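You operate a simulated robot arm through the tools that you are given. There is no shell and no other tool.

The job below is to be done with a simulated robot arm. You get a single attempt, and the scene is never put back.

TASK
Put things in order on the top of the grey bench. At the end: the teal memory module from the top of the grey bench stands where the red probe stood; the grey double gear (marked "0/23") from the top of the grey bench stands on top of the yellow clips carton; the black probe stands where the grey double gear stood; the red probe stands where the black probe stood; whatever was shut is shut again. Leave all else as you found it, and nothing knocked over.

It is judged by the outcome, as a careful person would: the job done as asked, and still so three seconds after it is handed in. It fails if anything else is knocked over, pushed out of place, dropped, spilled or broken.

THE ROBOT
A 6-joint arm with a two-finger parallel gripper, fixed in place. Base frame: the origin is at the foot of the arm, x ahead of it, y to its left, z up; the work surface is at about z = 0. Lengths are in mm, angles in rad, forces in N, time in s.
With the tool pointing down near the work surface it reaches from about 120 to 500 mm from the base axis. Its first joint turns from -1.257 to 1.257 rad. Payload 0.65 kg.
The TCP is the grasp point between the finger pads, 25 mm short of the fingertips. In the tool frame z runs along the fingers and y along their closing line. The gripper opens to 76 mm. The fingers are 18 mm wide and 10 mm thick; the gripper's body (36 by 78 mm) begins 45 mm behind the TCP.
Orientation is told as [roll, pitch, yaw] about the base's x, y, z axes, in that order, counted from this pose: with the fingers straight down and closing along the base's y, the tool's x points along the base's -x, its y along +y and its z along -z.

THE INTERFACE
- The arm moves only by the tool play_rows. Its argument "targets" is a list of rows, each a list of 3 entries, a list of its own where there are three numbers: the shift along the base's x, y, z in mm, then the turn, a rotation vector about the base's x, y, z in rad, then the gripper command, from -1 (shut) to 1 (fully open), values between in proportion. In form: [[[tx, ty, tz], [wx, wy, wz], claw], ...]. A call has 1 to 20 rows; each row shifts and turns the commanded pose from where the row before left it. Each row takes 0.2 s and may step no farther than 50 mm and 0.15 rad from the row before; otherwise, or with a gripper value out of range, the whole call is refused. A pose out of reach is approached as far as the arm can. The call stops where the force on the tool passes 40 N (or 10 N more than at its start, if that is more) or the arm is blocked; 0.2 s more then pass. Each finger travels about 108 mm/s and halts on what it meets, pressing with about 29 N; the grip force reading is that of the motor and also rises with nothing between the fingers. The clock runs only during rows and for 0.2 s after the last one: add rows that do not move to give the fingers time. The reply holds the time, the measured pose of the TCP, the force on the tool along the base axes, the opening and the grip force, in the units named above and with some noise, with the torque about the TCP (base axes, N m) and any sound that the robot's microphone picked up.
- Cameras (640 x 400 px; columns grow to the right, rows downward): "scene" is fixed at [46, 265.8, 402.4]; the picture's right is [-0.84, -0.54, 0.00], its down [-0.31, 0.49, -0.81] and it looks along [0.44, -0.69, -0.58] (base axes); focal length 214 px, centre (320, 200). "wrist" rides on the gripper at [58, 11, -81] in the tool frame; the picture's right is [-0.18, 0.98, 0.00], its down [-0.75, -0.14, -0.64] and it looks along [-0.63, -0.12, 0.77] (tool axes); focal length 243 px, centre (320, 200). There is no depth. A picture from a camera that has moved, and an enlarged one, comes with that camera's place and axes in the base frame and with its lens.
- capture(camera): a new picture of that camera. No time passes.
- enlarge(camera, box): a new picture of the part [left, top, right, bottom] of that camera's present view, enlarged. No time passes.
- job_done(): hands the job in; it is judged then, once.

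Nothing tells you positions but the pictures and the camera data. Unless the task says otherwise, let go and move clear before handing in.

The tools are called as a command line: name --argument value ..., lists and objects as JSON in quotes. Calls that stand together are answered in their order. play_rows: Moves the arm, as the interface text tells. Its arguments: {"type":"object","properties":{"targets":{"type":"array"}},"required":["targets"]} The other tools are called the same way: capture (camera) takes a picture; enlarge (camera, box) takes an enlarged picture of a part of a camera's view; job_done () hands the job in.

At the start:

```text
t: 0.0
eef_pos: [298.2, -52.4, 310.4]
tool_rot: [0.001, 0.0, 0.0]
force: [0.7, -0.1, 0.1]
wrist_torque: [0.0, -0.02, 0.04]
opening: 76.1
gripper_force: 0.0
```

scene: 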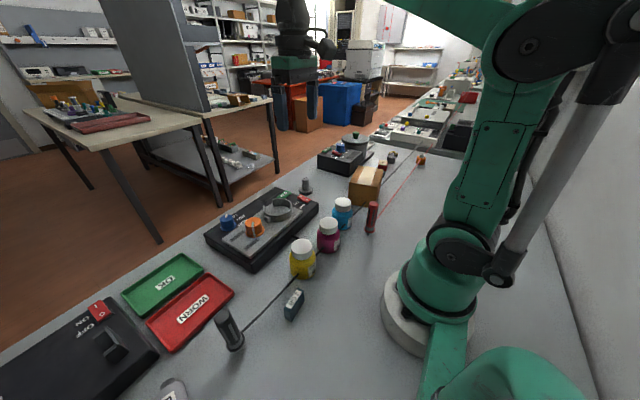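
wrist: 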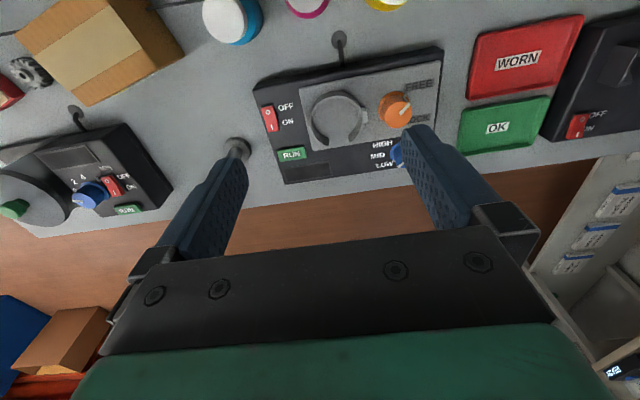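

I see a grey bench with machines, jars, probes and a carton. I'll look closer at the parts before moving.

enlarge --camera "scene" --box '[280, 120, 460, 240]'

enlarge --camera "scene" --box '[180, 200, 400, 340]'

enlarge --camera "scene" --box '[0, 240, 260, 400]'

enlarge --camera "wrist" --box '[0, 0, 260, 160]'

```text
3.33 times, centred on (370, 180) of scene
camera zoom: at [46.0, 265.8, 402.4], right [-0.84, -0.54, 0.0], down [-0.31, 0.49, -0.81], along [0.44, -0.69, -0.58], focal length 715 px, centre (153, 267)
```

zoom: 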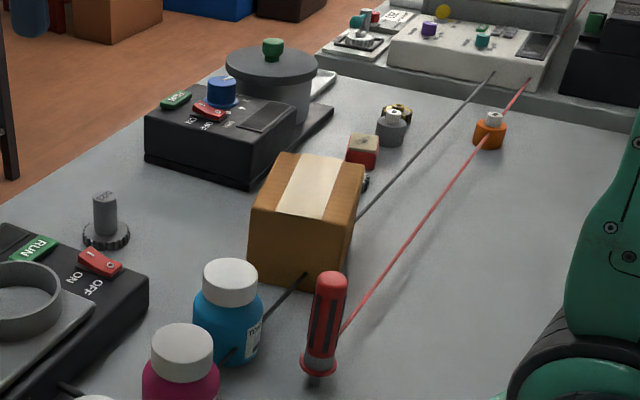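

```text
2.86 times, centred on (290, 270) of scene
camera zoom: at [46.0, 265.8, 402.4], right [-0.84, -0.54, 0.0], down [-0.31, 0.49, -0.81], along [0.44, -0.69, -0.58], focal length 613 px, centre (406, 0)
```

zoom: 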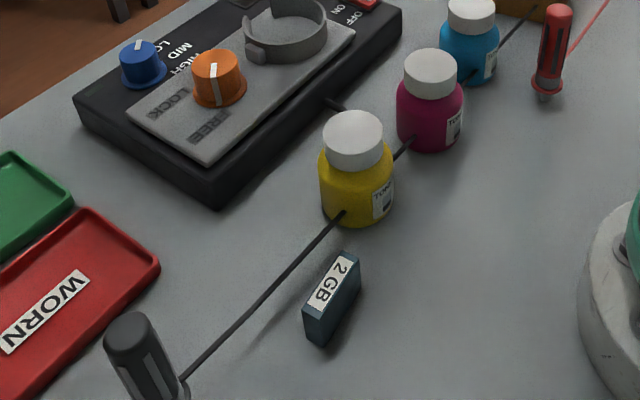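

```text
2.46 times, centred on (130, 320) of scene
camera zoom: at [46.0, 265.8, 402.4], right [-0.84, -0.54, 0.0], down [-0.31, 0.49, -0.81], along [0.44, -0.69, -0.58], focal length 528 px, centre (788, -95)
```

zoom: 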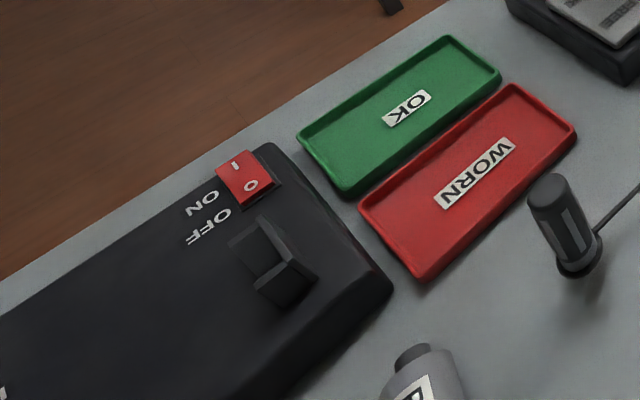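

```text
2.46 times, centred on (130, 80) of wrist
camera zoom: at [240.3, -42.2, 391.8], right [0.18, 0.98, 0.0], down [0.75, -0.14, 0.64], along [0.63, -0.12, -0.77], focal length 597 px, centre (788, 495)
```

zoom: 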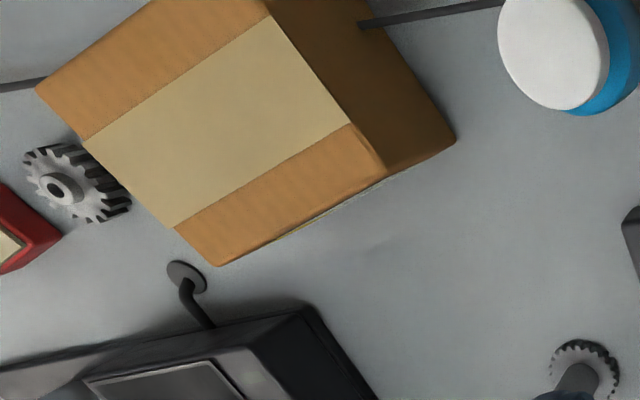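

The teal 2 GB module is near (198,118), the black probe near (243,218), the red probe near (162,-167) and a gear near (420,-228). Next I'll move the arm high and look over the right side.

play_rows --targets '[[[-25, -25, 5], [0, 0, 0], 1], [[-25, -25, 5], [0, 0, 0], 1], [[-25, -25, 5], [0, 0, 0], 1], [[-25, -25, 5], [0, 0, 0], 1]]'

capture --camera "wrist"

capture --camera "scene"

```text
t: 1.0
eef_pos: [195.6, -154.8, 332.9]
tool_rot: [0.0, 0.0, 0.003]
force: [-0.2, 0.0, -0.9]
wrist_torque: [0.03, -0.01, 0.0]
opening: 75.7
gripper_force: 0.0
```

```text
taken
camera wrist: at [137.5, -144.2, 413.3], right [0.18, 0.98, 0.0], down [0.75, -0.14, 0.64], along [0.63, -0.12, -0.77], focal length 243 px, centre (320, 200)
```

wrist: 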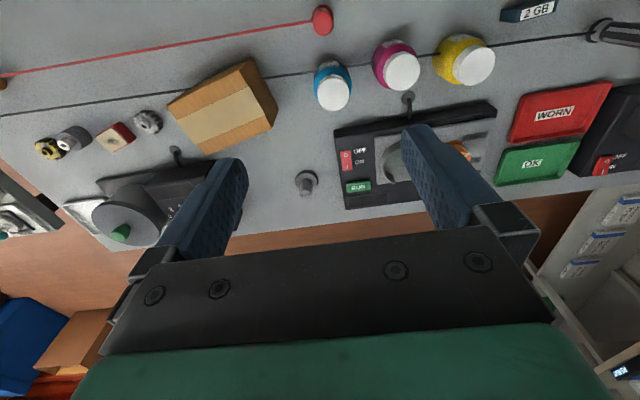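

```text
taken
```

scene: 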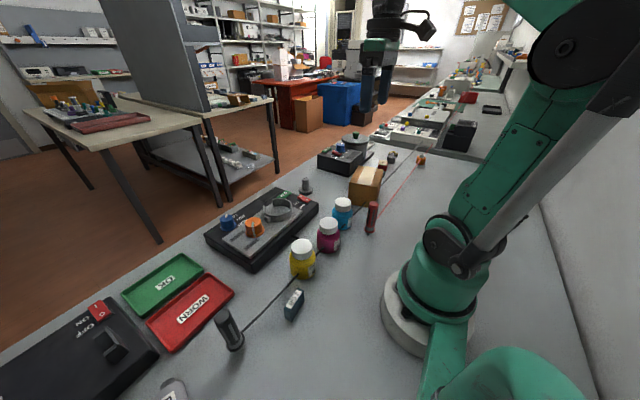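

enlarge --camera "wrist" --box '[0, 50, 320, 250]'

enlarge --camera "wrist" --box '[20, 90, 180, 190]'

enlarge --camera "wrist" --box '[240, 140, 400, 240]'

enlarge --camera "wrist" --box '[420, 0, 640, 138]'

```text
2.00 times, centred on (160, 150) of wrist
camera zoom: at [137.5, -144.2, 413.3], right [0.18, 0.98, 0.0], down [0.75, -0.14, 0.64], along [0.63, -0.12, -0.77], focal length 485 px, centre (640, 300)
```

zoom: 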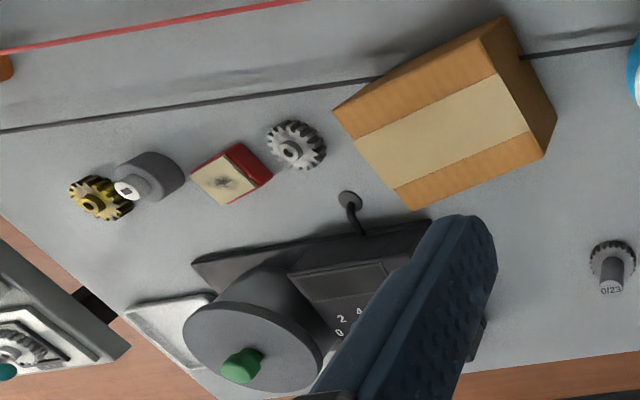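

```text
4.00 times, centred on (100, 140) of wrist
camera zoom: at [137.5, -144.2, 413.3], right [0.18, 0.98, 0.0], down [0.75, -0.14, 0.64], along [0.63, -0.12, -0.77], focal length 970 px, centre (1200, 440)
```

zoom: 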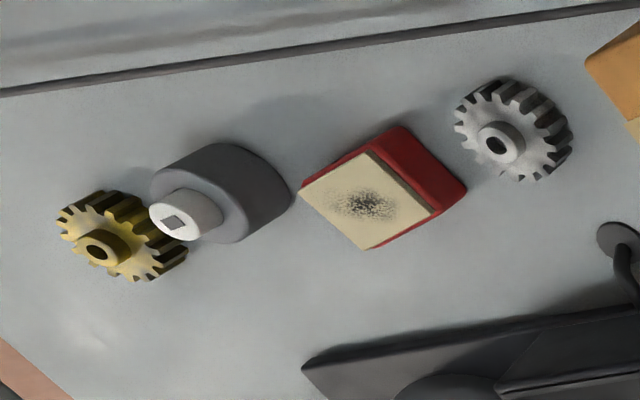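

```text
4.00 times, centred on (320, 190) of wrist
camera zoom: at [137.5, -144.2, 413.3], right [0.18, 0.98, 0.0], down [0.75, -0.14, 0.64], along [0.63, -0.12, -0.77], focal length 970 px, centre (320, 240)
```

zoom: 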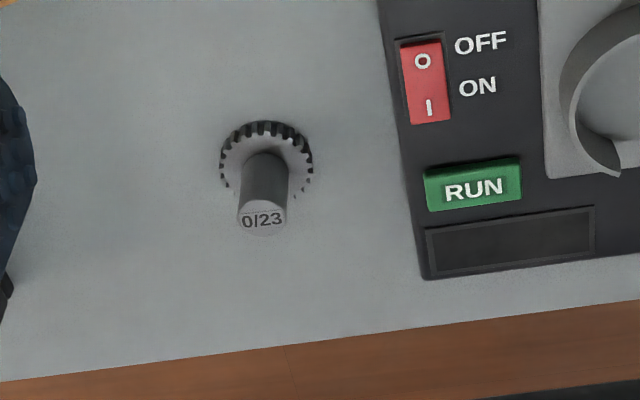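

```text
2.90 times, centred on (530, 69) of wrist
camera zoom: at [137.5, -144.2, 413.3], right [0.18, 0.98, 0.0], down [0.75, -0.14, 0.64], along [0.63, -0.12, -0.77], focal length 703 px, centre (-289, 580)
```

zoom: 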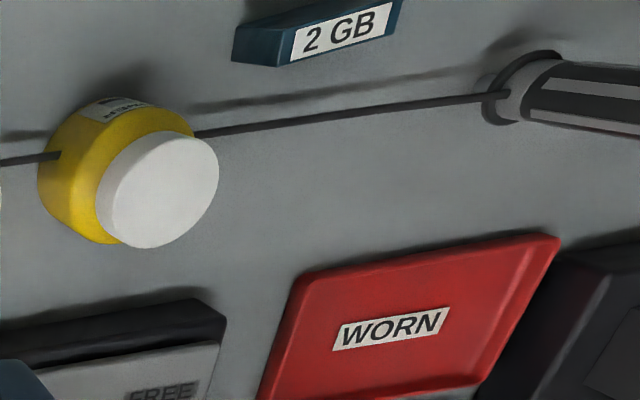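

The 0/23 gear is the standing one at about (420,-228). I still have to find the yellow clips carton, so I'll look at the cardboard box's sides and the rest of the bench.

play_rows --targets '[[[0, -10, 0], [0, 0, -0.15], 1], [[0, -10, 0], [0, 0, -0.15], 1], [[0, -10, 0], [0, 0, -0.15], 1], [[0, -10, 0], [0, 0, -0.15], 1], [[0, 0, 0], [0, 0, -0.15], 1], [[0, 0, 0], [0, 0, -0.15], 1]]'

capture --camera "wrist"

```text
t: 2.4
eef_pos: [197.7, -194.1, 330.9]
tool_rot: [0.001, 0.001, -0.901]
force: [-0.5, -0.4, 0.0]
wrist_torque: [0.01, -0.01, -0.02]
opening: 75.8
gripper_force: 0.1
```

```text
taken
camera wrist: at [170.6, -141.2, 411.3], right [0.89, 0.46, 0.0], down [0.36, -0.68, 0.64], along [0.3, -0.57, -0.77], focal length 243 px, centre (320, 200)
```

wrist: 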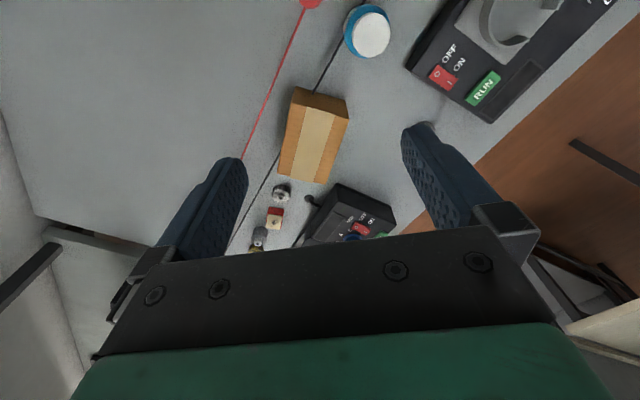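

The cardboard box shows no label from here. I'll swing to the left side to look there.

play_rows --targets '[[[0, 30, 0], [0, 0, 0.15], 1], [[0, 40, 0], [0, 0, 0.15], 1], [[0, 40, 0], [0, 0, 0.15], 1], [[0, 40, 0], [0, 0, 0.15], 1], [[0, 40, 0], [0, 0, 0.15], 1], [[0, 40, 0], [0, 0, 0.15], 1], [[0, 40, 0], [0, 0, 0.15], 1], [[0, 40, 0], [0, 0, 0.15], 1], [[0, 30, 0], [0, 0, 0.15], 1]]'

capture --camera "wrist"

capture --camera "scene"

```text
t: 4.4
eef_pos: [197.0, 146.2, 330.8]
tool_rot: [0.001, 0.0, 0.451]
force: [-0.5, 1.3, -1.1]
wrist_torque: [-0.01, 0.01, 0.01]
opening: 76.1
gripper_force: 0.0
```

```text
taken
camera wrist: at [140.1, 131.0, 409.8], right [-0.26, 0.96, 0.0], down [0.74, 0.2, 0.64], along [0.62, 0.17, -0.77], focal length 243 px, centre (320, 200)
```

wrist: 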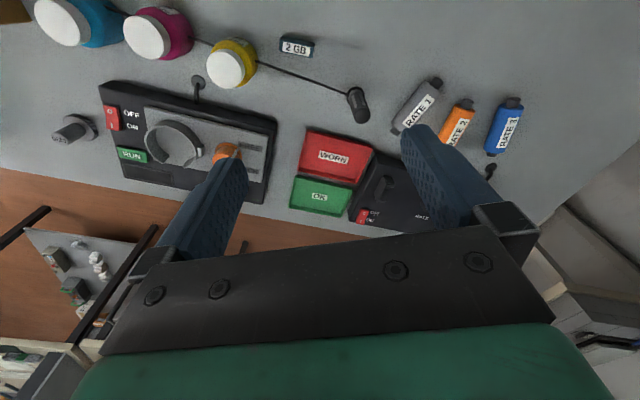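

```text
taken
```

scene: 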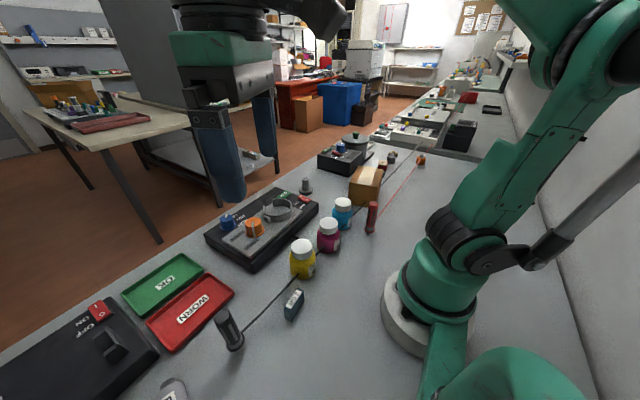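

No yellow carton here yet, only the RATE cartridges. I'll look further left and then behind the base.

play_rows --targets '[[[0, 15, 0], [0, 0, 0.15], 1], [[0, 15, 0], [0, 0, 0.15], 1], [[0, 15, 0], [0, 0, 0.15], 1], [[0, 15, 0], [0, 0, 0.15], 1], [[0, 15, 0], [0, 0, 0.15], 1]]'

capture --camera "wrist"

```text
t: 5.6
eef_pos: [198.4, 222.6, 331.3]
tool_rot: [0.0, 0.001, 1.202]
force: [-0.5, -0.2, 0.3]
wrist_torque: [-0.02, 0.02, -0.01]
opening: 76.1
gripper_force: 0.0
```

```text
taken
camera wrist: at [167.1, 171.8, 412.2], right [-0.85, 0.53, 0.0], down [0.4, 0.65, 0.64], along [0.34, 0.55, -0.77], focal length 243 px, centre (320, 200)
```

wrist: 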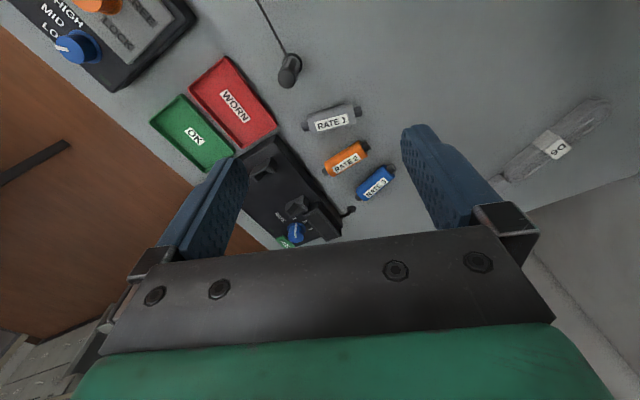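

I'll enlarge distant parts of the scene view to look for a yellow carton and any shut container.

enlarge --camera "scene" --box '[310, 70, 510, 195]'

enlarge --camera "scene" --box '[0, 0, 200, 125]'

enlarge --camera "scene" --box '[240, 0, 400, 100]'

enlarge --camera "scene" --box '[340, 130, 440, 192]'

enlarge --camera "wrist" --box '[240, 60, 640, 310]'

```text
3.20 times, centred on (410, 132) of scene
camera zoom: at [46.0, 265.8, 402.4], right [-0.84, -0.54, 0.0], down [-0.31, 0.49, -0.81], along [0.44, -0.69, -0.58], focal length 686 px, centre (32, 416)
```

zoom: 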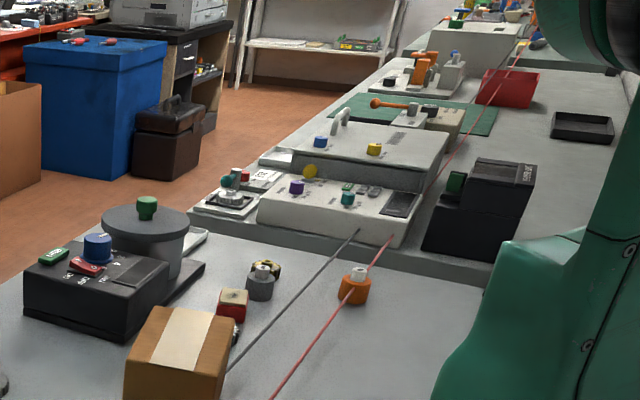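

```text
3.20 times, centred on (100, 62) of scene
camera zoom: at [46.0, 265.8, 402.4], right [-0.84, -0.54, 0.0], down [-0.31, 0.49, -0.81], along [0.44, -0.69, -0.58], focal length 686 px, centre (1024, 640)
```

zoom: 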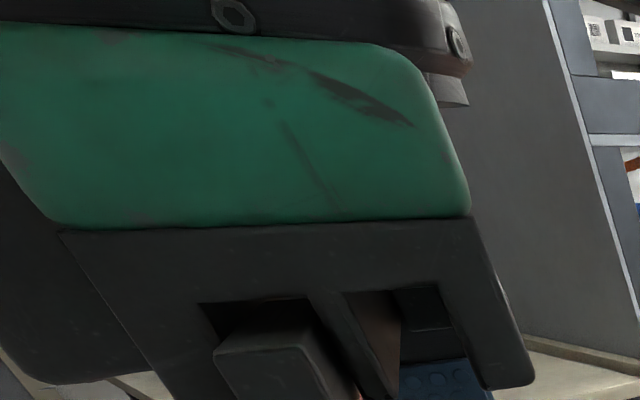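

```text
4.00 times, centred on (320, 50) of scene
camera zoom: at [46.0, 265.8, 402.4], right [-0.84, -0.54, 0.0], down [-0.31, 0.49, -0.81], along [0.44, -0.69, -0.58], focal length 858 px, centre (320, 800)
```

zoom: 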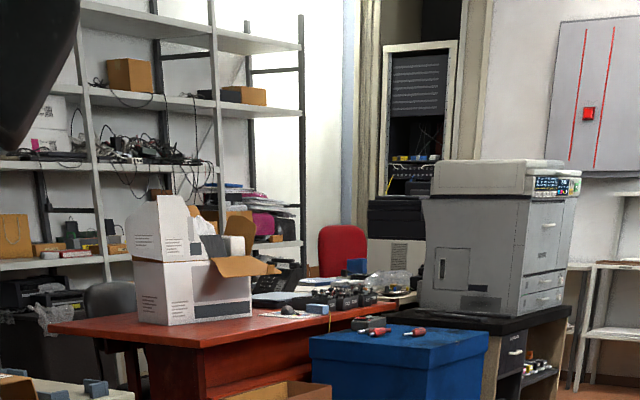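

```text
6.40 times, centred on (390, 161) of scene
camera zoom: at [46.0, 265.8, 402.4], right [-0.84, -0.54, 0.0], down [-0.31, 0.49, -0.81], along [0.44, -0.69, -0.58], focal length 1373 px, centre (-128, 450)
```

zoom: 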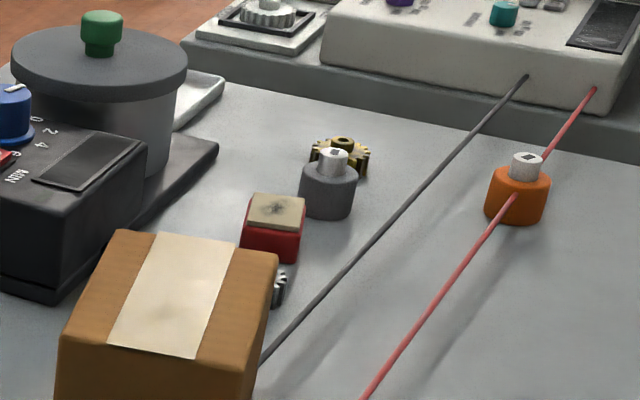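

```text
1.60 times, centred on (440, 185) of wrist
camera zoom: at [167.1, 171.8, 412.2], right [-0.85, 0.53, 0.0], down [0.4, 0.65, 0.64], along [0.34, 0.55, -0.77], focal length 388 px, centre (128, 224)
```

zoom: 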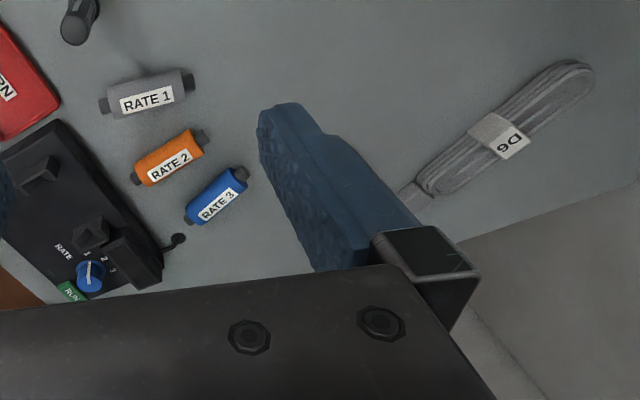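

Nothing yellow shows elsewhere on this side. I'll go back to the right and study the cardboard box from closer and lower.

play_rows --targets '[[[0, -40, 0], [0, 0, -0.15], 1], [[0, -40, 0], [0, 0, -0.15], 1], [[0, -40, 0], [0, 0, -0.15], 1], [[0, -40, 0], [0, 0, -0.15], 1], [[0, -40, 0], [0, 0, -0.15], 1], [[0, -40, 0], [0, 0, -0.15], 1], [[0, -40, 0], [0, 0, -0.15], 1], [[0, -40, 0], [0, 0, -0.15], 1], [[0, -40, 0], [0, 0, -0.15], 1], [[0, -30, 0], [0, 0, -0.15], 1], [[0, 0, 0], [0, 0, -0.15], 1], [[0, 0, 0], [0, 0, -0.15], 1]]'

capture --camera "wrist"

```text
t: 8.2
eef_pos: [199.4, -167.1, 332.1]
tool_rot: [0.001, -0.002, -0.6]
force: [0.3, 0.1, 0.1]
wrist_torque: [0.01, 0.02, 0.01]
opening: 76.1
gripper_force: 0.0
```

```text
taken
camera wrist: at [157.7, -126.1, 412.4], right [0.71, 0.71, 0.0], down [0.54, -0.54, 0.64], along [0.45, -0.46, -0.77], focal length 243 px, centre (320, 200)
```

wrist: 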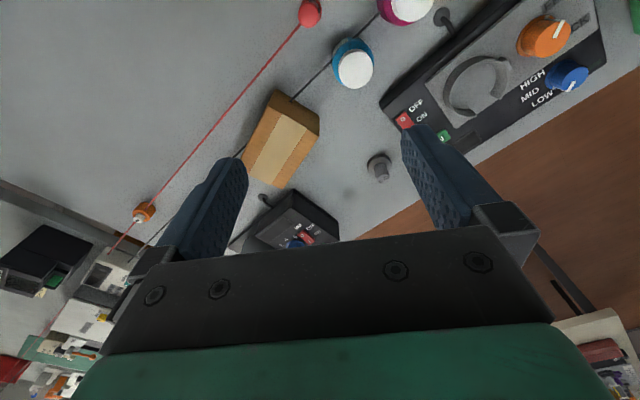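

enlarge --camera "wrist" --box '[180, 60, 400, 198]'

enlarge --camera "wrist" --box '[0, 160, 260, 380]'

enlarge --camera "scene" --box '[320, 150, 420, 212]'

```text
2.90 times, centred on (290, 129) of wrist
camera zoom: at [157.7, -126.1, 412.4], right [0.71, 0.71, 0.0], down [0.54, -0.54, 0.64], along [0.45, -0.46, -0.77], focal length 703 px, centre (407, 406)
```

zoom: 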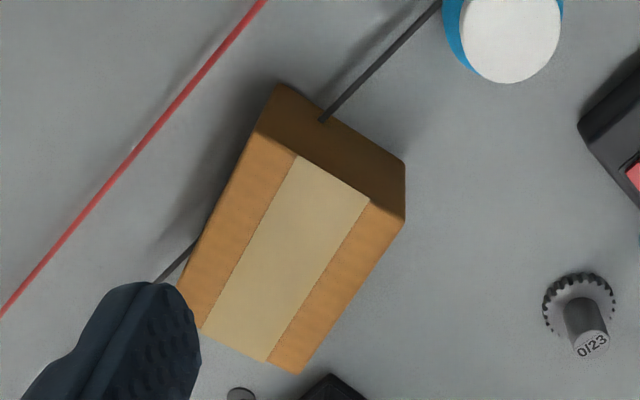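

```text
1.82 times, centred on (130, 270) of wrist
camera zoom: at [157.7, -126.1, 412.4], right [0.71, 0.71, 0.0], down [0.54, -0.54, 0.64], along [0.45, -0.46, -0.77], focal length 441 px, centre (666, 73)
```

zoom: 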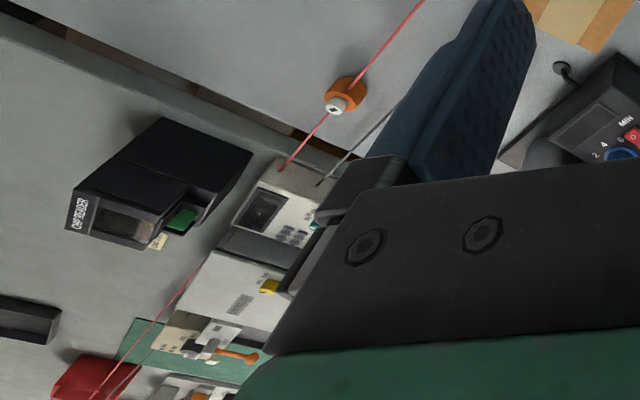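

```text
6.40 times, centred on (370, 181) of scene
camera zoom: at [46.0, 265.8, 402.4], right [-0.84, -0.54, 0.0], down [-0.31, 0.49, -0.81], along [0.44, -0.69, -0.58], focal length 1373 px, centre (0, 322)
```

zoom: 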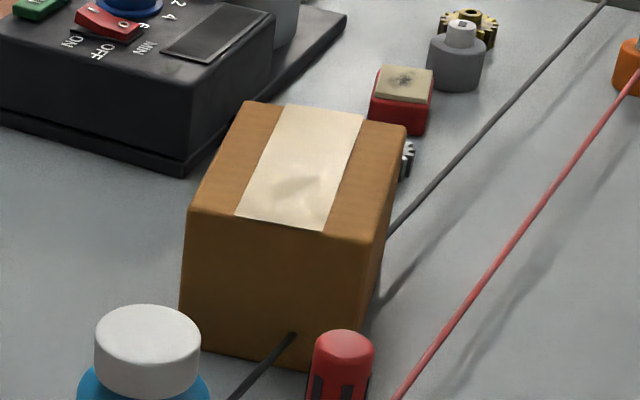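

The box is about 110x80x76 mm centred near (238,-302). I need to see its hidden faces, so I'll look from the +x side next.

play_rows --targets '[[[40, 0, -10], [0, 0, -0.15], 1], [[40, 0, -10], [0, 0, -0.15], 1], [[40, 0, -10], [0, 0, -0.15], 1], [[40, 0, -10], [0, 0, -0.15], 1], [[0, 0, 0], [0, 0, -0.15], 1], [[0, 0, 0], [0, 0, -0.15], 1], [[0, 0, 0], [0, 0, -0.15], 1]]'

capture --camera "wrist"

```text
t: 9.8
eef_pos: [358.4, -167.6, 290.9]
tool_rot: [0.001, -0.001, -1.651]
force: [-1.0, -0.5, 0.4]
wrist_torque: [0.01, -0.02, 0.02]
opening: 75.6
gripper_force: 0.0
```

```text
taken
camera wrist: at [374.8, -110.9, 371.9], right [0.96, -0.26, 0.0], down [-0.2, -0.74, 0.64], along [-0.17, -0.62, -0.77], focal length 243 px, centre (320, 200)
```

wrist: 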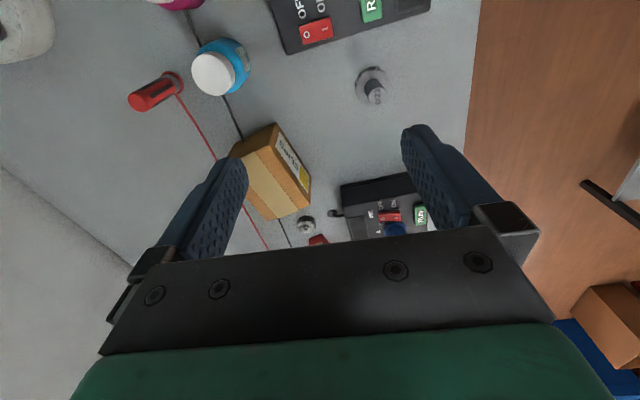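

enlarge --camera "wrist" --box '[220, 110, 340, 225]'

enlarge --camera "wrist" --box '[0, 0, 160, 100]'

enlarge --camera "wrist" --box '[110, 20, 410, 180]'

```text
3.48 times, centred on (280, 168) of wrist
camera zoom: at [374.8, -110.9, 371.9], right [0.96, -0.26, 0.0], down [-0.2, -0.74, 0.64], along [-0.17, -0.62, -0.77], focal length 844 px, centre (459, 313)
```

zoom: 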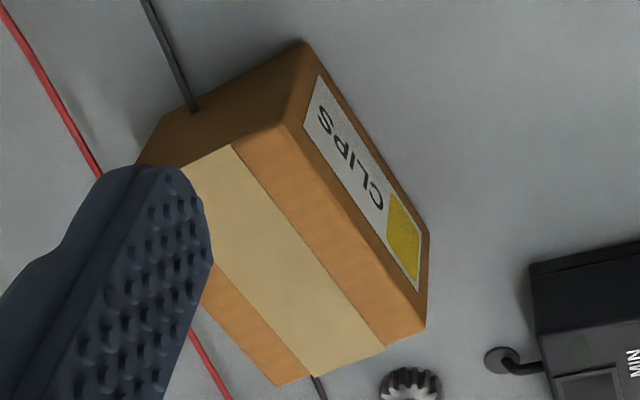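

```text
4.00 times, centred on (80, 50) of wrist
camera zoom: at [374.8, -110.9, 371.9], right [0.96, -0.26, 0.0], down [-0.2, -0.74, 0.64], along [-0.17, -0.62, -0.77], focal length 970 px, centre (1280, 800)
```

zoom: 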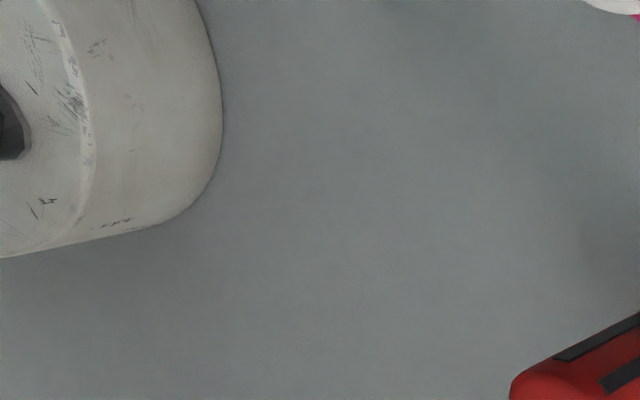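

```text
2.13 times, centred on (260, 100) of wrist
camera zoom: at [374.8, -110.9, 371.9], right [0.96, -0.26, 0.0], down [-0.2, -0.74, 0.64], along [-0.17, -0.62, -0.77], focal length 518 px, centre (448, 413)
```

zoom: 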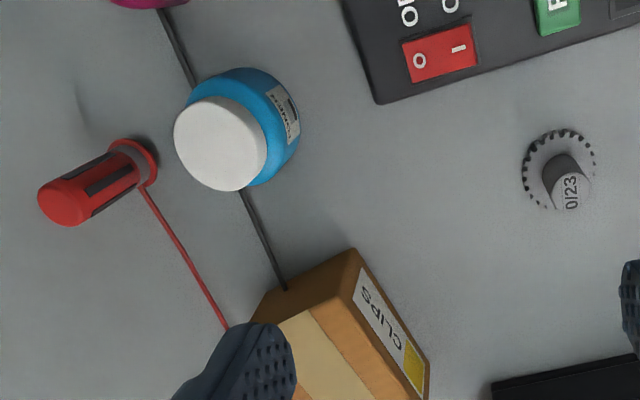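

The carton is labelled CLIPS with a yellow patch, so that cardboard box is the target. I'll do the gear first, moving above it for a closer look.

play_rows --targets '[[[20, -15, -30], [0, 0, 0.08], 1], [[20, -20, -30], [0, 0, 0], 1], [[20, -22, -30], [0, 0, 0], 1], [[0, 0, 0], [0, 0, 0], 1]]'

capture --camera "wrist"

capture --camera "scene"

```text
t: 10.8
eef_pos: [409.3, -215.1, 204.6]
tool_rot: [0.0, 0.0, -1.568]
force: [-0.4, -0.1, -0.5]
wrist_torque: [0.01, -0.03, 0.02]
opening: 76.0
gripper_force: 0.1
out of reach, approached as far as the arm can: row 3
```

```text
taken
camera wrist: at [419.4, -157.1, 285.3], right [0.98, -0.18, 0.0], down [-0.14, -0.75, 0.64], along [-0.12, -0.63, -0.77], focal length 243 px, centre (320, 200)
```

wrist: 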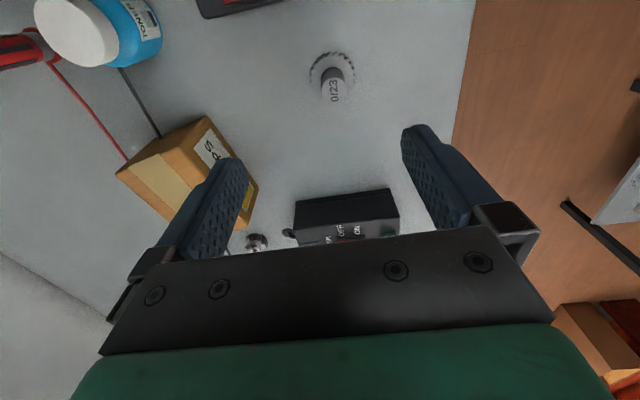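

```text
taken
```

scene: 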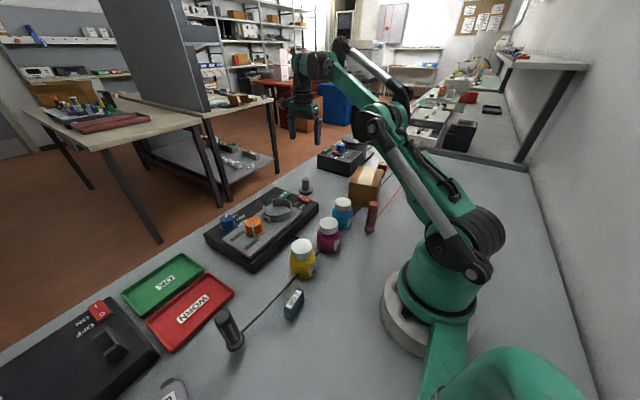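

enlarge --camera "wrist" --box '[280, 30, 400, 105]'

enlarge --camera "scene" --box '[270, 160, 350, 210]'

```text
5.33 times, centred on (340, 68) of wrist
camera zoom: at [419.4, -157.1, 285.3], right [0.98, -0.18, 0.0], down [-0.14, -0.75, 0.64], along [-0.12, -0.63, -0.77], focal length 1294 px, centre (213, 907)
```

zoom: 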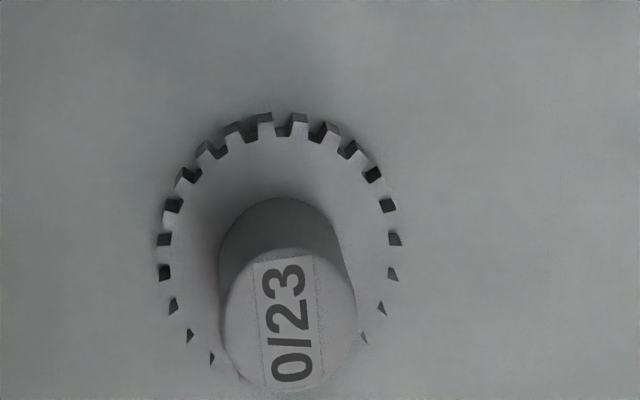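

```text
8.00 times, centred on (310, 185) of scene
camera zoom: at [46.0, 265.8, 402.4], right [-0.84, -0.54, 0.0], down [-0.31, 0.49, -0.81], along [0.44, -0.69, -0.58], focal length 1716 px, centre (400, 320)
```

zoom: 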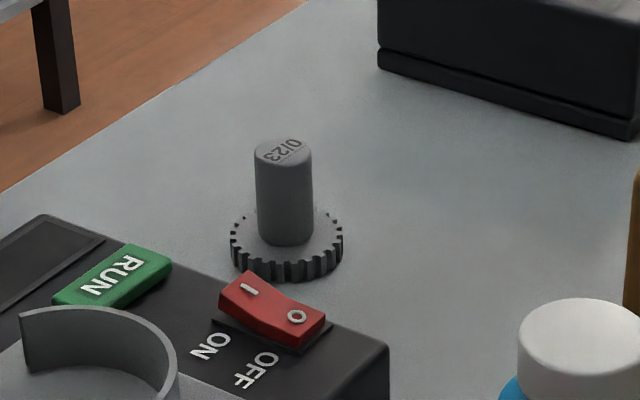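

The gear is at about (420,-222), its hub about 23 mm wide and 55 mm tall. I'll lower toward it and check the alignment.

play_rows --targets '[[[0, 0, -40], [0, 0, 0], 1], [[0, 0, -40], [0, 0, 0], 1], [[0, 0, 0], [0, 0, 0], 1]]'

capture --camera "wrist"

```text
t: 11.6
eef_pos: [406.5, -217.1, 125.3]
tool_rot: [0.0, 0.0, -1.568]
force: [0.6, -0.1, -0.7]
wrist_torque: [0.01, 0.02, -0.01]
opening: 76.2
gripper_force: 0.1
```

```text
taken
camera wrist: at [416.9, -159.5, 206.2], right [0.98, -0.18, 0.0], down [-0.14, -0.75, 0.64], along [-0.12, -0.63, -0.77], focal length 243 px, centre (320, 200)
```

wrist: 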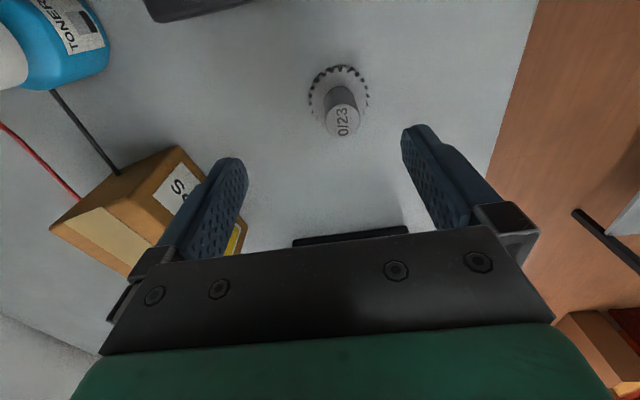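

enlarge --camera "wrist" --box '[280, 50, 400, 150]'

```text
4.00 times, centred on (340, 100) of wrist
camera zoom: at [416.9, -159.5, 206.2], right [0.98, -0.18, 0.0], down [-0.14, -0.75, 0.64], along [-0.12, -0.63, -0.77], focal length 970 px, centre (240, 600)
```

zoom: 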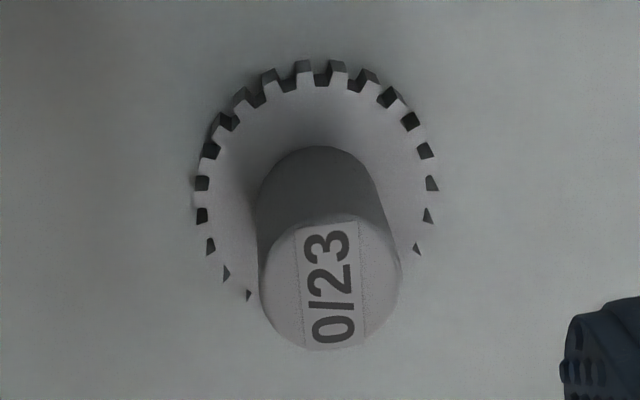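

The gear is about (14,-5) mm from the TCP. I'll centre over it, descend to grip the hub and close.

play_rows --targets '[[[14, -4.7, 0], [0, 0, 0], 1], [[0, 0, -25], [0, 0, 0], 1], [[0, 0, -25], [0, 0, 0], 1], [[0, 0, 0], [0, 0, 0], 1]]'

capture --camera "wrist"

```text
t: 12.6
eef_pos: [418.1, -221.0, 74.2]
tool_rot: [0.0, 0.001, -1.569]
force: [0.6, 0.5, 0.1]
wrist_torque: [-0.05, 0.03, -0.03]
opening: 76.2
gripper_force: 0.0
```

```text
taken
camera wrist: at [430.4, -162.7, 154.9], right [0.98, -0.18, 0.0], down [-0.14, -0.75, 0.64], along [-0.12, -0.63, -0.77], focal length 243 px, centre (320, 200)
```

wrist: 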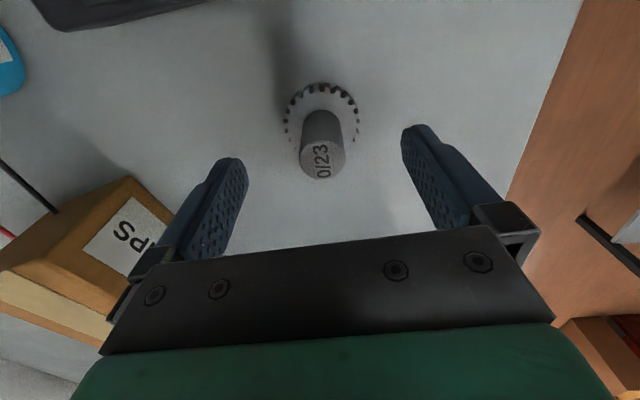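

Alignment is good within about 2 mm. I'll descend to TCP z≈45 and close on the hub.

play_rows --targets '[[[0.8, -1.5, -15], [0, 0, 0], 1], [[0, 0, -14], [0, 0, 0], 1], [[0, 0, 0], [0, 0, 0], 1], [[0, 0, 0], [0, 0, 0], 0.2], [[0, 0, 0], [0, 0, 0], -0.4], [[0, 0, 0], [0, 0, 0], -1], [[0, 0, 0], [0, 0, 0], -1], [[0, 0, 0], [0, 0, 0], -1]]'

capture --camera "wrist"

```text
t: 14.4
eef_pos: [420.5, -222.3, 45.4]
tool_rot: [0.0, 0.001, -1.57]
force: [0.9, -0.4, 0.6]
wrist_torque: [-0.01, -0.02, 0.03]
opening: 22.7
gripper_force: 28.9
```

```text
taken
camera wrist: at [432.0, -164.8, 125.7], right [0.98, -0.18, 0.0], down [-0.14, -0.75, 0.64], along [-0.12, -0.63, -0.77], focal length 243 px, centre (320, 200)
```

wrist: 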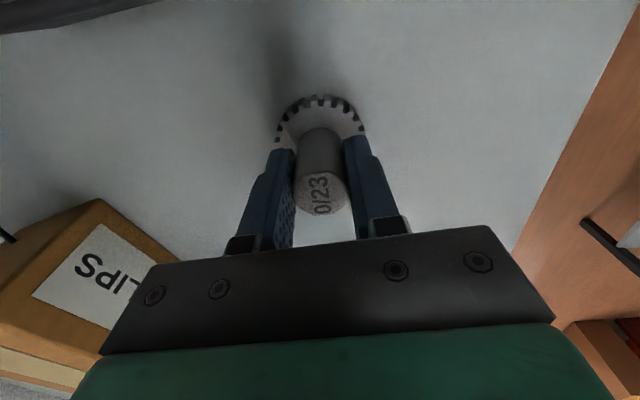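

The hub is gripped (22.7 mm). I'll lift it and move toward the carton for a look at its top.

play_rows --targets '[[[0, 0, 10], [0, 0, 0], -1], [[0, 0, 30], [0, 0, 0], -1], [[0, 0, 40], [0, 0, 0], -1], [[-35, 0, 30], [0, 0, 0], -1], [[-40, 0, 20], [0, 0, 0], -1], [[-40, 0, 10], [0, 0, 0], -1], [[-40, 0, 0], [0, 0, 0], -1], [[-25, 0, 0], [0, 0, 0], -1], [[0, 0, 0], [0, 0, 0], -1]]'

capture --camera "wrist"

capture --camera "scene"

```text
t: 16.4
eef_pos: [239.9, -220.3, 182.4]
tool_rot: [0.001, 0.0, -1.568]
force: [-1.1, 0.1, -0.5]
wrist_torque: [0.03, 0.0, 0.02]
opening: 22.6
gripper_force: 28.7
```

```text
taken
camera wrist: at [250.1, -162.7, 264.0], right [0.98, -0.18, 0.0], down [-0.14, -0.75, 0.64], along [-0.12, -0.63, -0.77], focal length 243 px, centre (320, 200)
```

wrist: 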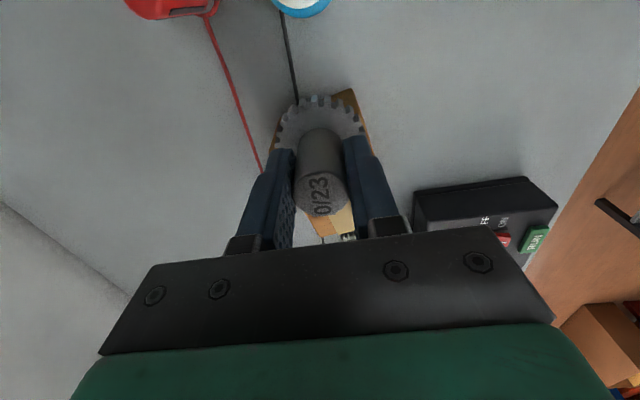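

```text
taken
```

scene: 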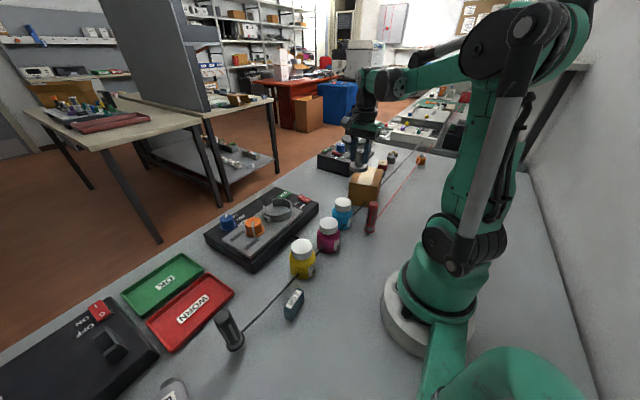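

The carton's top is centred at about (240,-305) at z≈76. I'll carry the gear above it and lower in steps.

play_rows --targets '[[[0, -30, 0], [0, 0, 0], -1], [[0, -30, 0], [0, 0, 0], -1], [[0, -24.5, 0], [0, 0, 0], -1], [[0, 0, -25], [0, 0, 0], -1], [[0, 0, -20], [0, 0, 0], -1], [[0, 0, 0], [0, 0, 0], -1]]'

enlarge --camera "scene" --box '[320, 120, 440, 220]'

capture --camera "wrist"

```text
t: 17.8
eef_pos: [239.7, -307.5, 138.6]
tool_rot: [-0.001, -0.001, -1.569]
force: [0.3, 0.5, -1.1]
wrist_torque: [0.04, -0.01, 0.01]
opening: 22.4
gripper_force: 29.0
```

```text
4.00 times, centred on (380, 170) of scene
camera zoom: at [46.0, 265.8, 402.4], right [-0.84, -0.54, 0.0], down [-0.31, 0.49, -0.81], along [0.44, -0.69, -0.58], focal length 858 px, centre (80, 320)
```

zoom: 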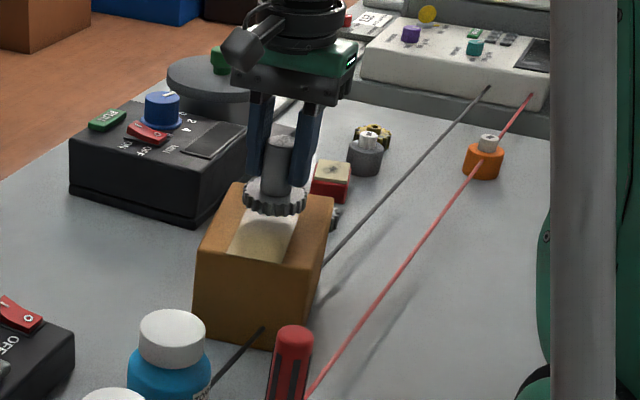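

```text
taken
camera wrist: at [250.9, -248.5, 219.9], right [0.98, -0.18, 0.0], down [-0.14, -0.75, 0.64], along [-0.12, -0.63, -0.77], focal length 243 px, centre (320, 200)
```

wrist: 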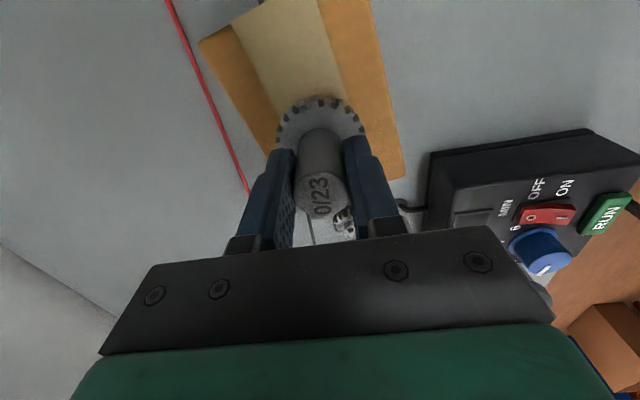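

The gear hangs over the middle of the carton. I'll lower to just above contact, then in small steps.

play_rows --targets '[[[0, 1, -7], [0, 0, 0], -1], [[0, 0, -6], [0, 0, 0], -1], [[0, 0, 0], [0, 0, 0], -1]]'

play_rows --targets '[[[0, 0, -1.5], [0, 0, 0], -1], [[0, 0, 0], [0, 0, 0], -1]]'

play_rows --targets '[[[0, 0, -1.5], [0, 0, 0], -1], [[0, 0, 0], [0, 0, 0], -1]]'

enlarge --camera "scene" --box '[330, 140, 410, 215]'

```text
t: 18.6
eef_pos: [241.2, -305.1, 127.7]
tool_rot: [0.001, -0.001, -1.57]
force: [0.1, 0.0, -0.5]
wrist_torque: [-0.01, -0.01, 0.01]
opening: 22.5
gripper_force: 29.3
```

```text
t: 19.2
eef_pos: [241.0, -305.0, 125.8]
tool_rot: [0.0, 0.0, -1.57]
force: [-0.5, -0.5, -0.1]
wrist_torque: [0.01, 0.01, 0.0]
opening: 22.7
gripper_force: 29.1
```

```text
t: 19.8
eef_pos: [240.9, -304.3, 125.3]
tool_rot: [0.002, -0.001, -1.568]
force: [-0.9, -1.3, 8.3]
wrist_torque: [-0.07, -0.02, -0.02]
opening: 22.8
gripper_force: 29.1
```

```text
5.33 times, centred on (370, 178) of scene
camera zoom: at [46.0, 265.8, 402.4], right [-0.84, -0.54, 0.0], down [-0.31, 0.49, -0.81], along [0.44, -0.69, -0.58], focal length 1144 px, centre (53, 320)
```

zoom: 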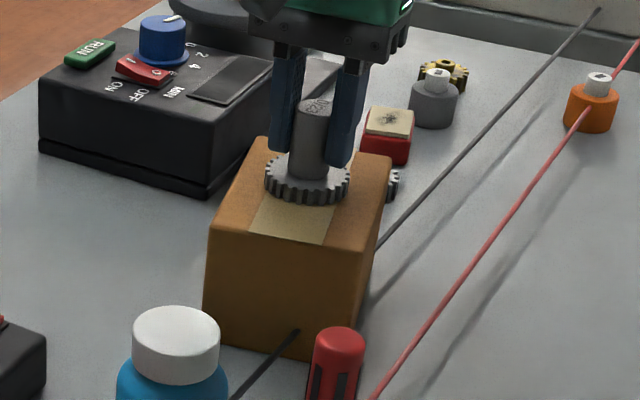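

Contact on the carton at about 8 N. I'll ease off slightly, open and rise straight up.

play_rows --targets '[[[0, 0, 0.7], [0, 0, 0], -1], [[0, 0, 0], [0, 0, 0], -0.35], [[0, 0, 0], [0, 0, 0], -0.1], [[0, 0, 0], [0, 0, 0], 0.3], [[0, 0, 0], [0, 0, 0], 0.3], [[0, 0, 15], [0, 0, 0], 0.3], [[0, 0, 30], [0, 0, 0], 0.3], [[0, 0, 40], [0, 0, 0], 0.3], [[0, 0, 20], [0, 0, 0], 0.3]]'

enlarge --camera "scene" --box '[330, 140, 410, 215]'

capture --camera "wrist"

```text
t: 21.8
eef_pos: [239.0, -304.8, 230.9]
tool_rot: [-0.001, 0.0, -1.57]
force: [-0.7, -0.7, 0.1]
wrist_torque: [0.0, -0.02, 0.0]
opening: 49.2
gripper_force: 0.1
```

```text
5.33 times, centred on (370, 178) of scene
camera zoom: at [46.0, 265.8, 402.4], right [-0.84, -0.54, 0.0], down [-0.31, 0.49, -0.81], along [0.44, -0.69, -0.58], focal length 1144 px, centre (53, 320)
```

zoom: 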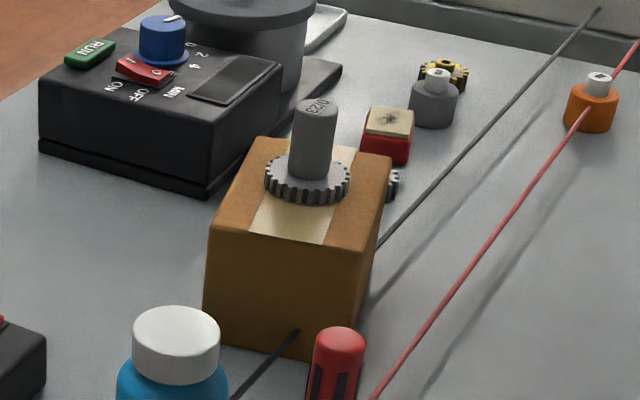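

```text
taken
camera wrist: at [250.4, -245.4, 311.5], right [0.98, -0.18, 0.0], down [-0.14, -0.75, 0.64], along [-0.12, -0.63, -0.77], focal length 243 px, centre (320, 200)
```

wrist: 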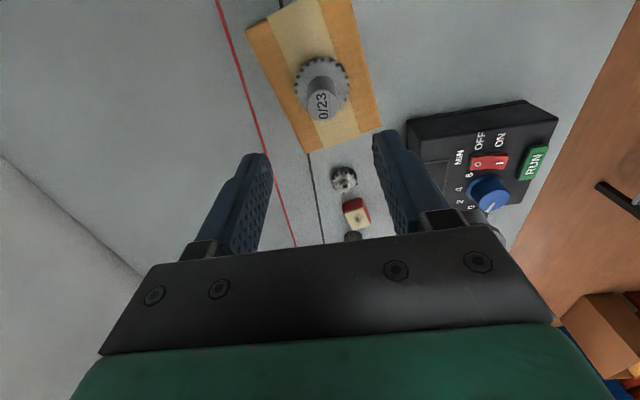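

The gear stands upright on the carton. Next I'll travel to the black probe and look at it closely.

play_rows --targets '[[[-3, 38, 5], [0, 0, 0.131], 0.6], [[-3, 38, 5], [0, 0, 0.131], 1], [[-3, 38, 5], [0, 0, 0.131], 1], [[-3, 38, 5], [0, 0, 0.131], 1], [[-3, 38, 5], [0, 0, 0.131], 1], [[-3, 38, 0], [0, 0, 0.131], 1], [[-3, 38, 0], [0, 0, 0.131], 1], [[-3, 38, 0], [0, 0, 0.131], 1], [[-3, 38, 0], [0, 0, 0.131], 1], [[-3, 38, 0], [0, 0, 0.131], 1], [[-3, 38, 0], [0, 0, 0.131], 1], [[-3, 38, 0], [0, 0, 0.129], 1], [[0, 0, 0], [0, 0, 0], 1]]'

capture --camera "wrist"

```text
t: 24.6
eef_pos: [204.7, 151.5, 254.1]
tool_rot: [0.0, 0.0, 0.002]
force: [0.0, 0.5, 0.4]
wrist_torque: [0.01, -0.02, -0.01]
opening: 75.8
gripper_force: 0.0
```

```text
taken
camera wrist: at [147.5, 162.0, 335.4], right [0.18, 0.98, 0.0], down [0.75, -0.14, 0.64], along [0.63, -0.12, -0.77], focal length 243 px, centre (320, 200)
```

wrist: 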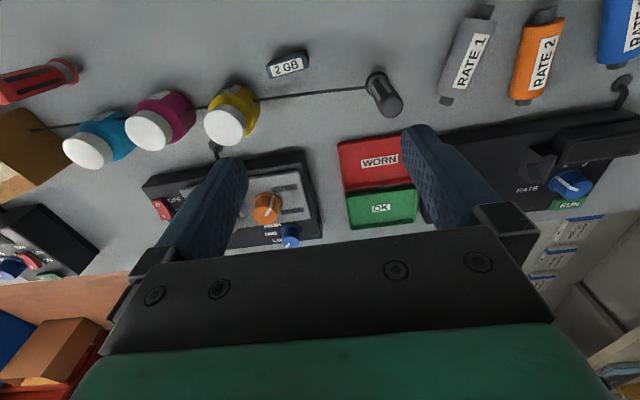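

enlarge --camera "wrist" --box '[340, 50, 440, 130]'

enlarge --camera "scene" --box '[190, 280, 310, 370]'

enlarge --camera "wrist" --box '[200, 30, 420, 150]'

```text
5.00 times, centred on (390, 90) of wrist
camera zoom: at [147.5, 162.0, 335.4], right [0.18, 0.98, 0.0], down [0.75, -0.14, 0.64], along [0.63, -0.12, -0.77], focal length 1213 px, centre (-30, 750)
```

zoom: 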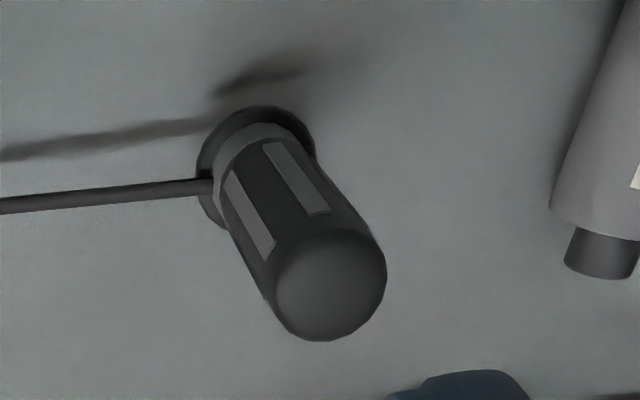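

```text
4.44 times, centred on (250, 325) of scene
camera zoom: at [46.0, 265.8, 402.4], right [-0.84, -0.54, 0.0], down [-0.31, 0.49, -0.81], along [0.44, -0.69, -0.58], focal length 953 px, centre (631, -356)
```

zoom: 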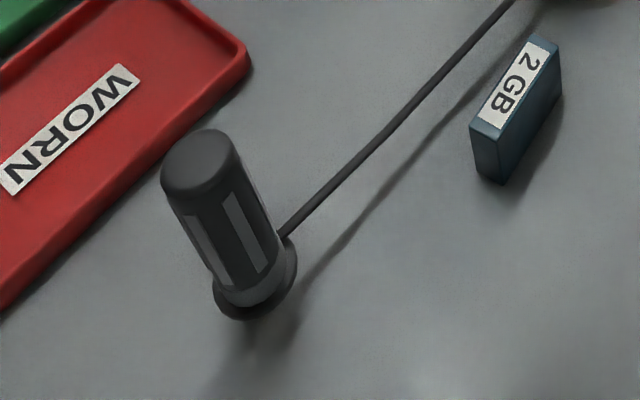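

```text
2.91 times, centred on (310, 90) of wrist
camera zoom: at [147.5, 162.0, 335.4], right [0.18, 0.98, 0.0], down [0.75, -0.14, 0.64], along [0.63, -0.12, -0.77], focal length 706 px, centre (349, 520)
```

zoom: 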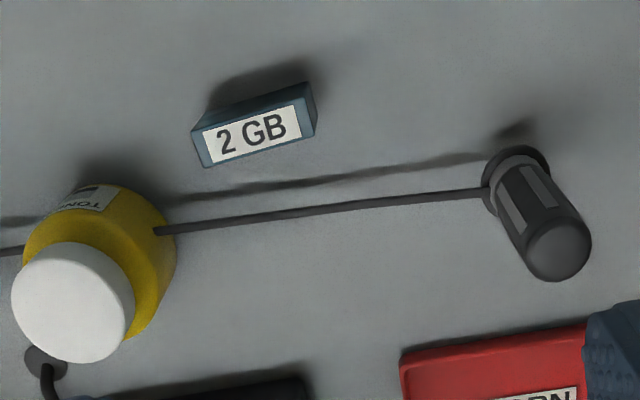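

The black probe is upright at about (244,217.5), ~90 mm tall with a ~22 mm handle. I'll move above it and check the alignment.

play_rows --targets '[[[19.5, 33, -20], [0, 0, 0], 1], [[19.5, 33.3, -20], [0, 0, 0], 1], [[0, 0, -40], [0, 0, 0], 1], [[0, 0, -40], [0, 0, 0], 1], [[0, 0, 0], [0, 0, 0], 1]]'

capture --camera "wrist"

```text
t: 25.8
eef_pos: [242.4, 216.5, 135.5]
tool_rot: [0.002, -0.001, 0.002]
force: [-1.0, -0.1, 0.1]
wrist_torque: [0.01, -0.01, -0.01]
opening: 75.9
gripper_force: 0.1
```

```text
taken
camera wrist: at [185.0, 227.7, 216.2], right [0.18, 0.98, 0.0], down [0.75, -0.14, 0.64], along [0.63, -0.12, -0.77], focal length 243 px, centre (320, 200)
```

wrist: 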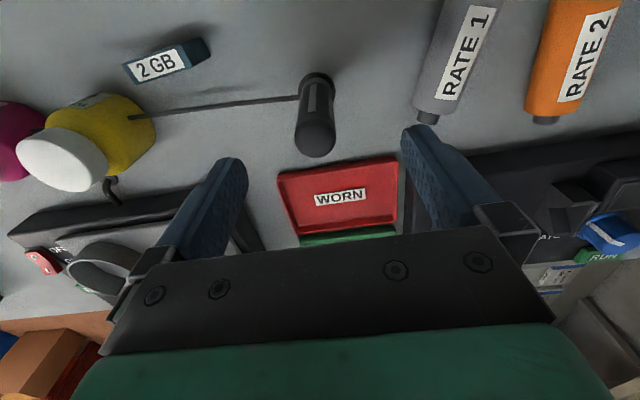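

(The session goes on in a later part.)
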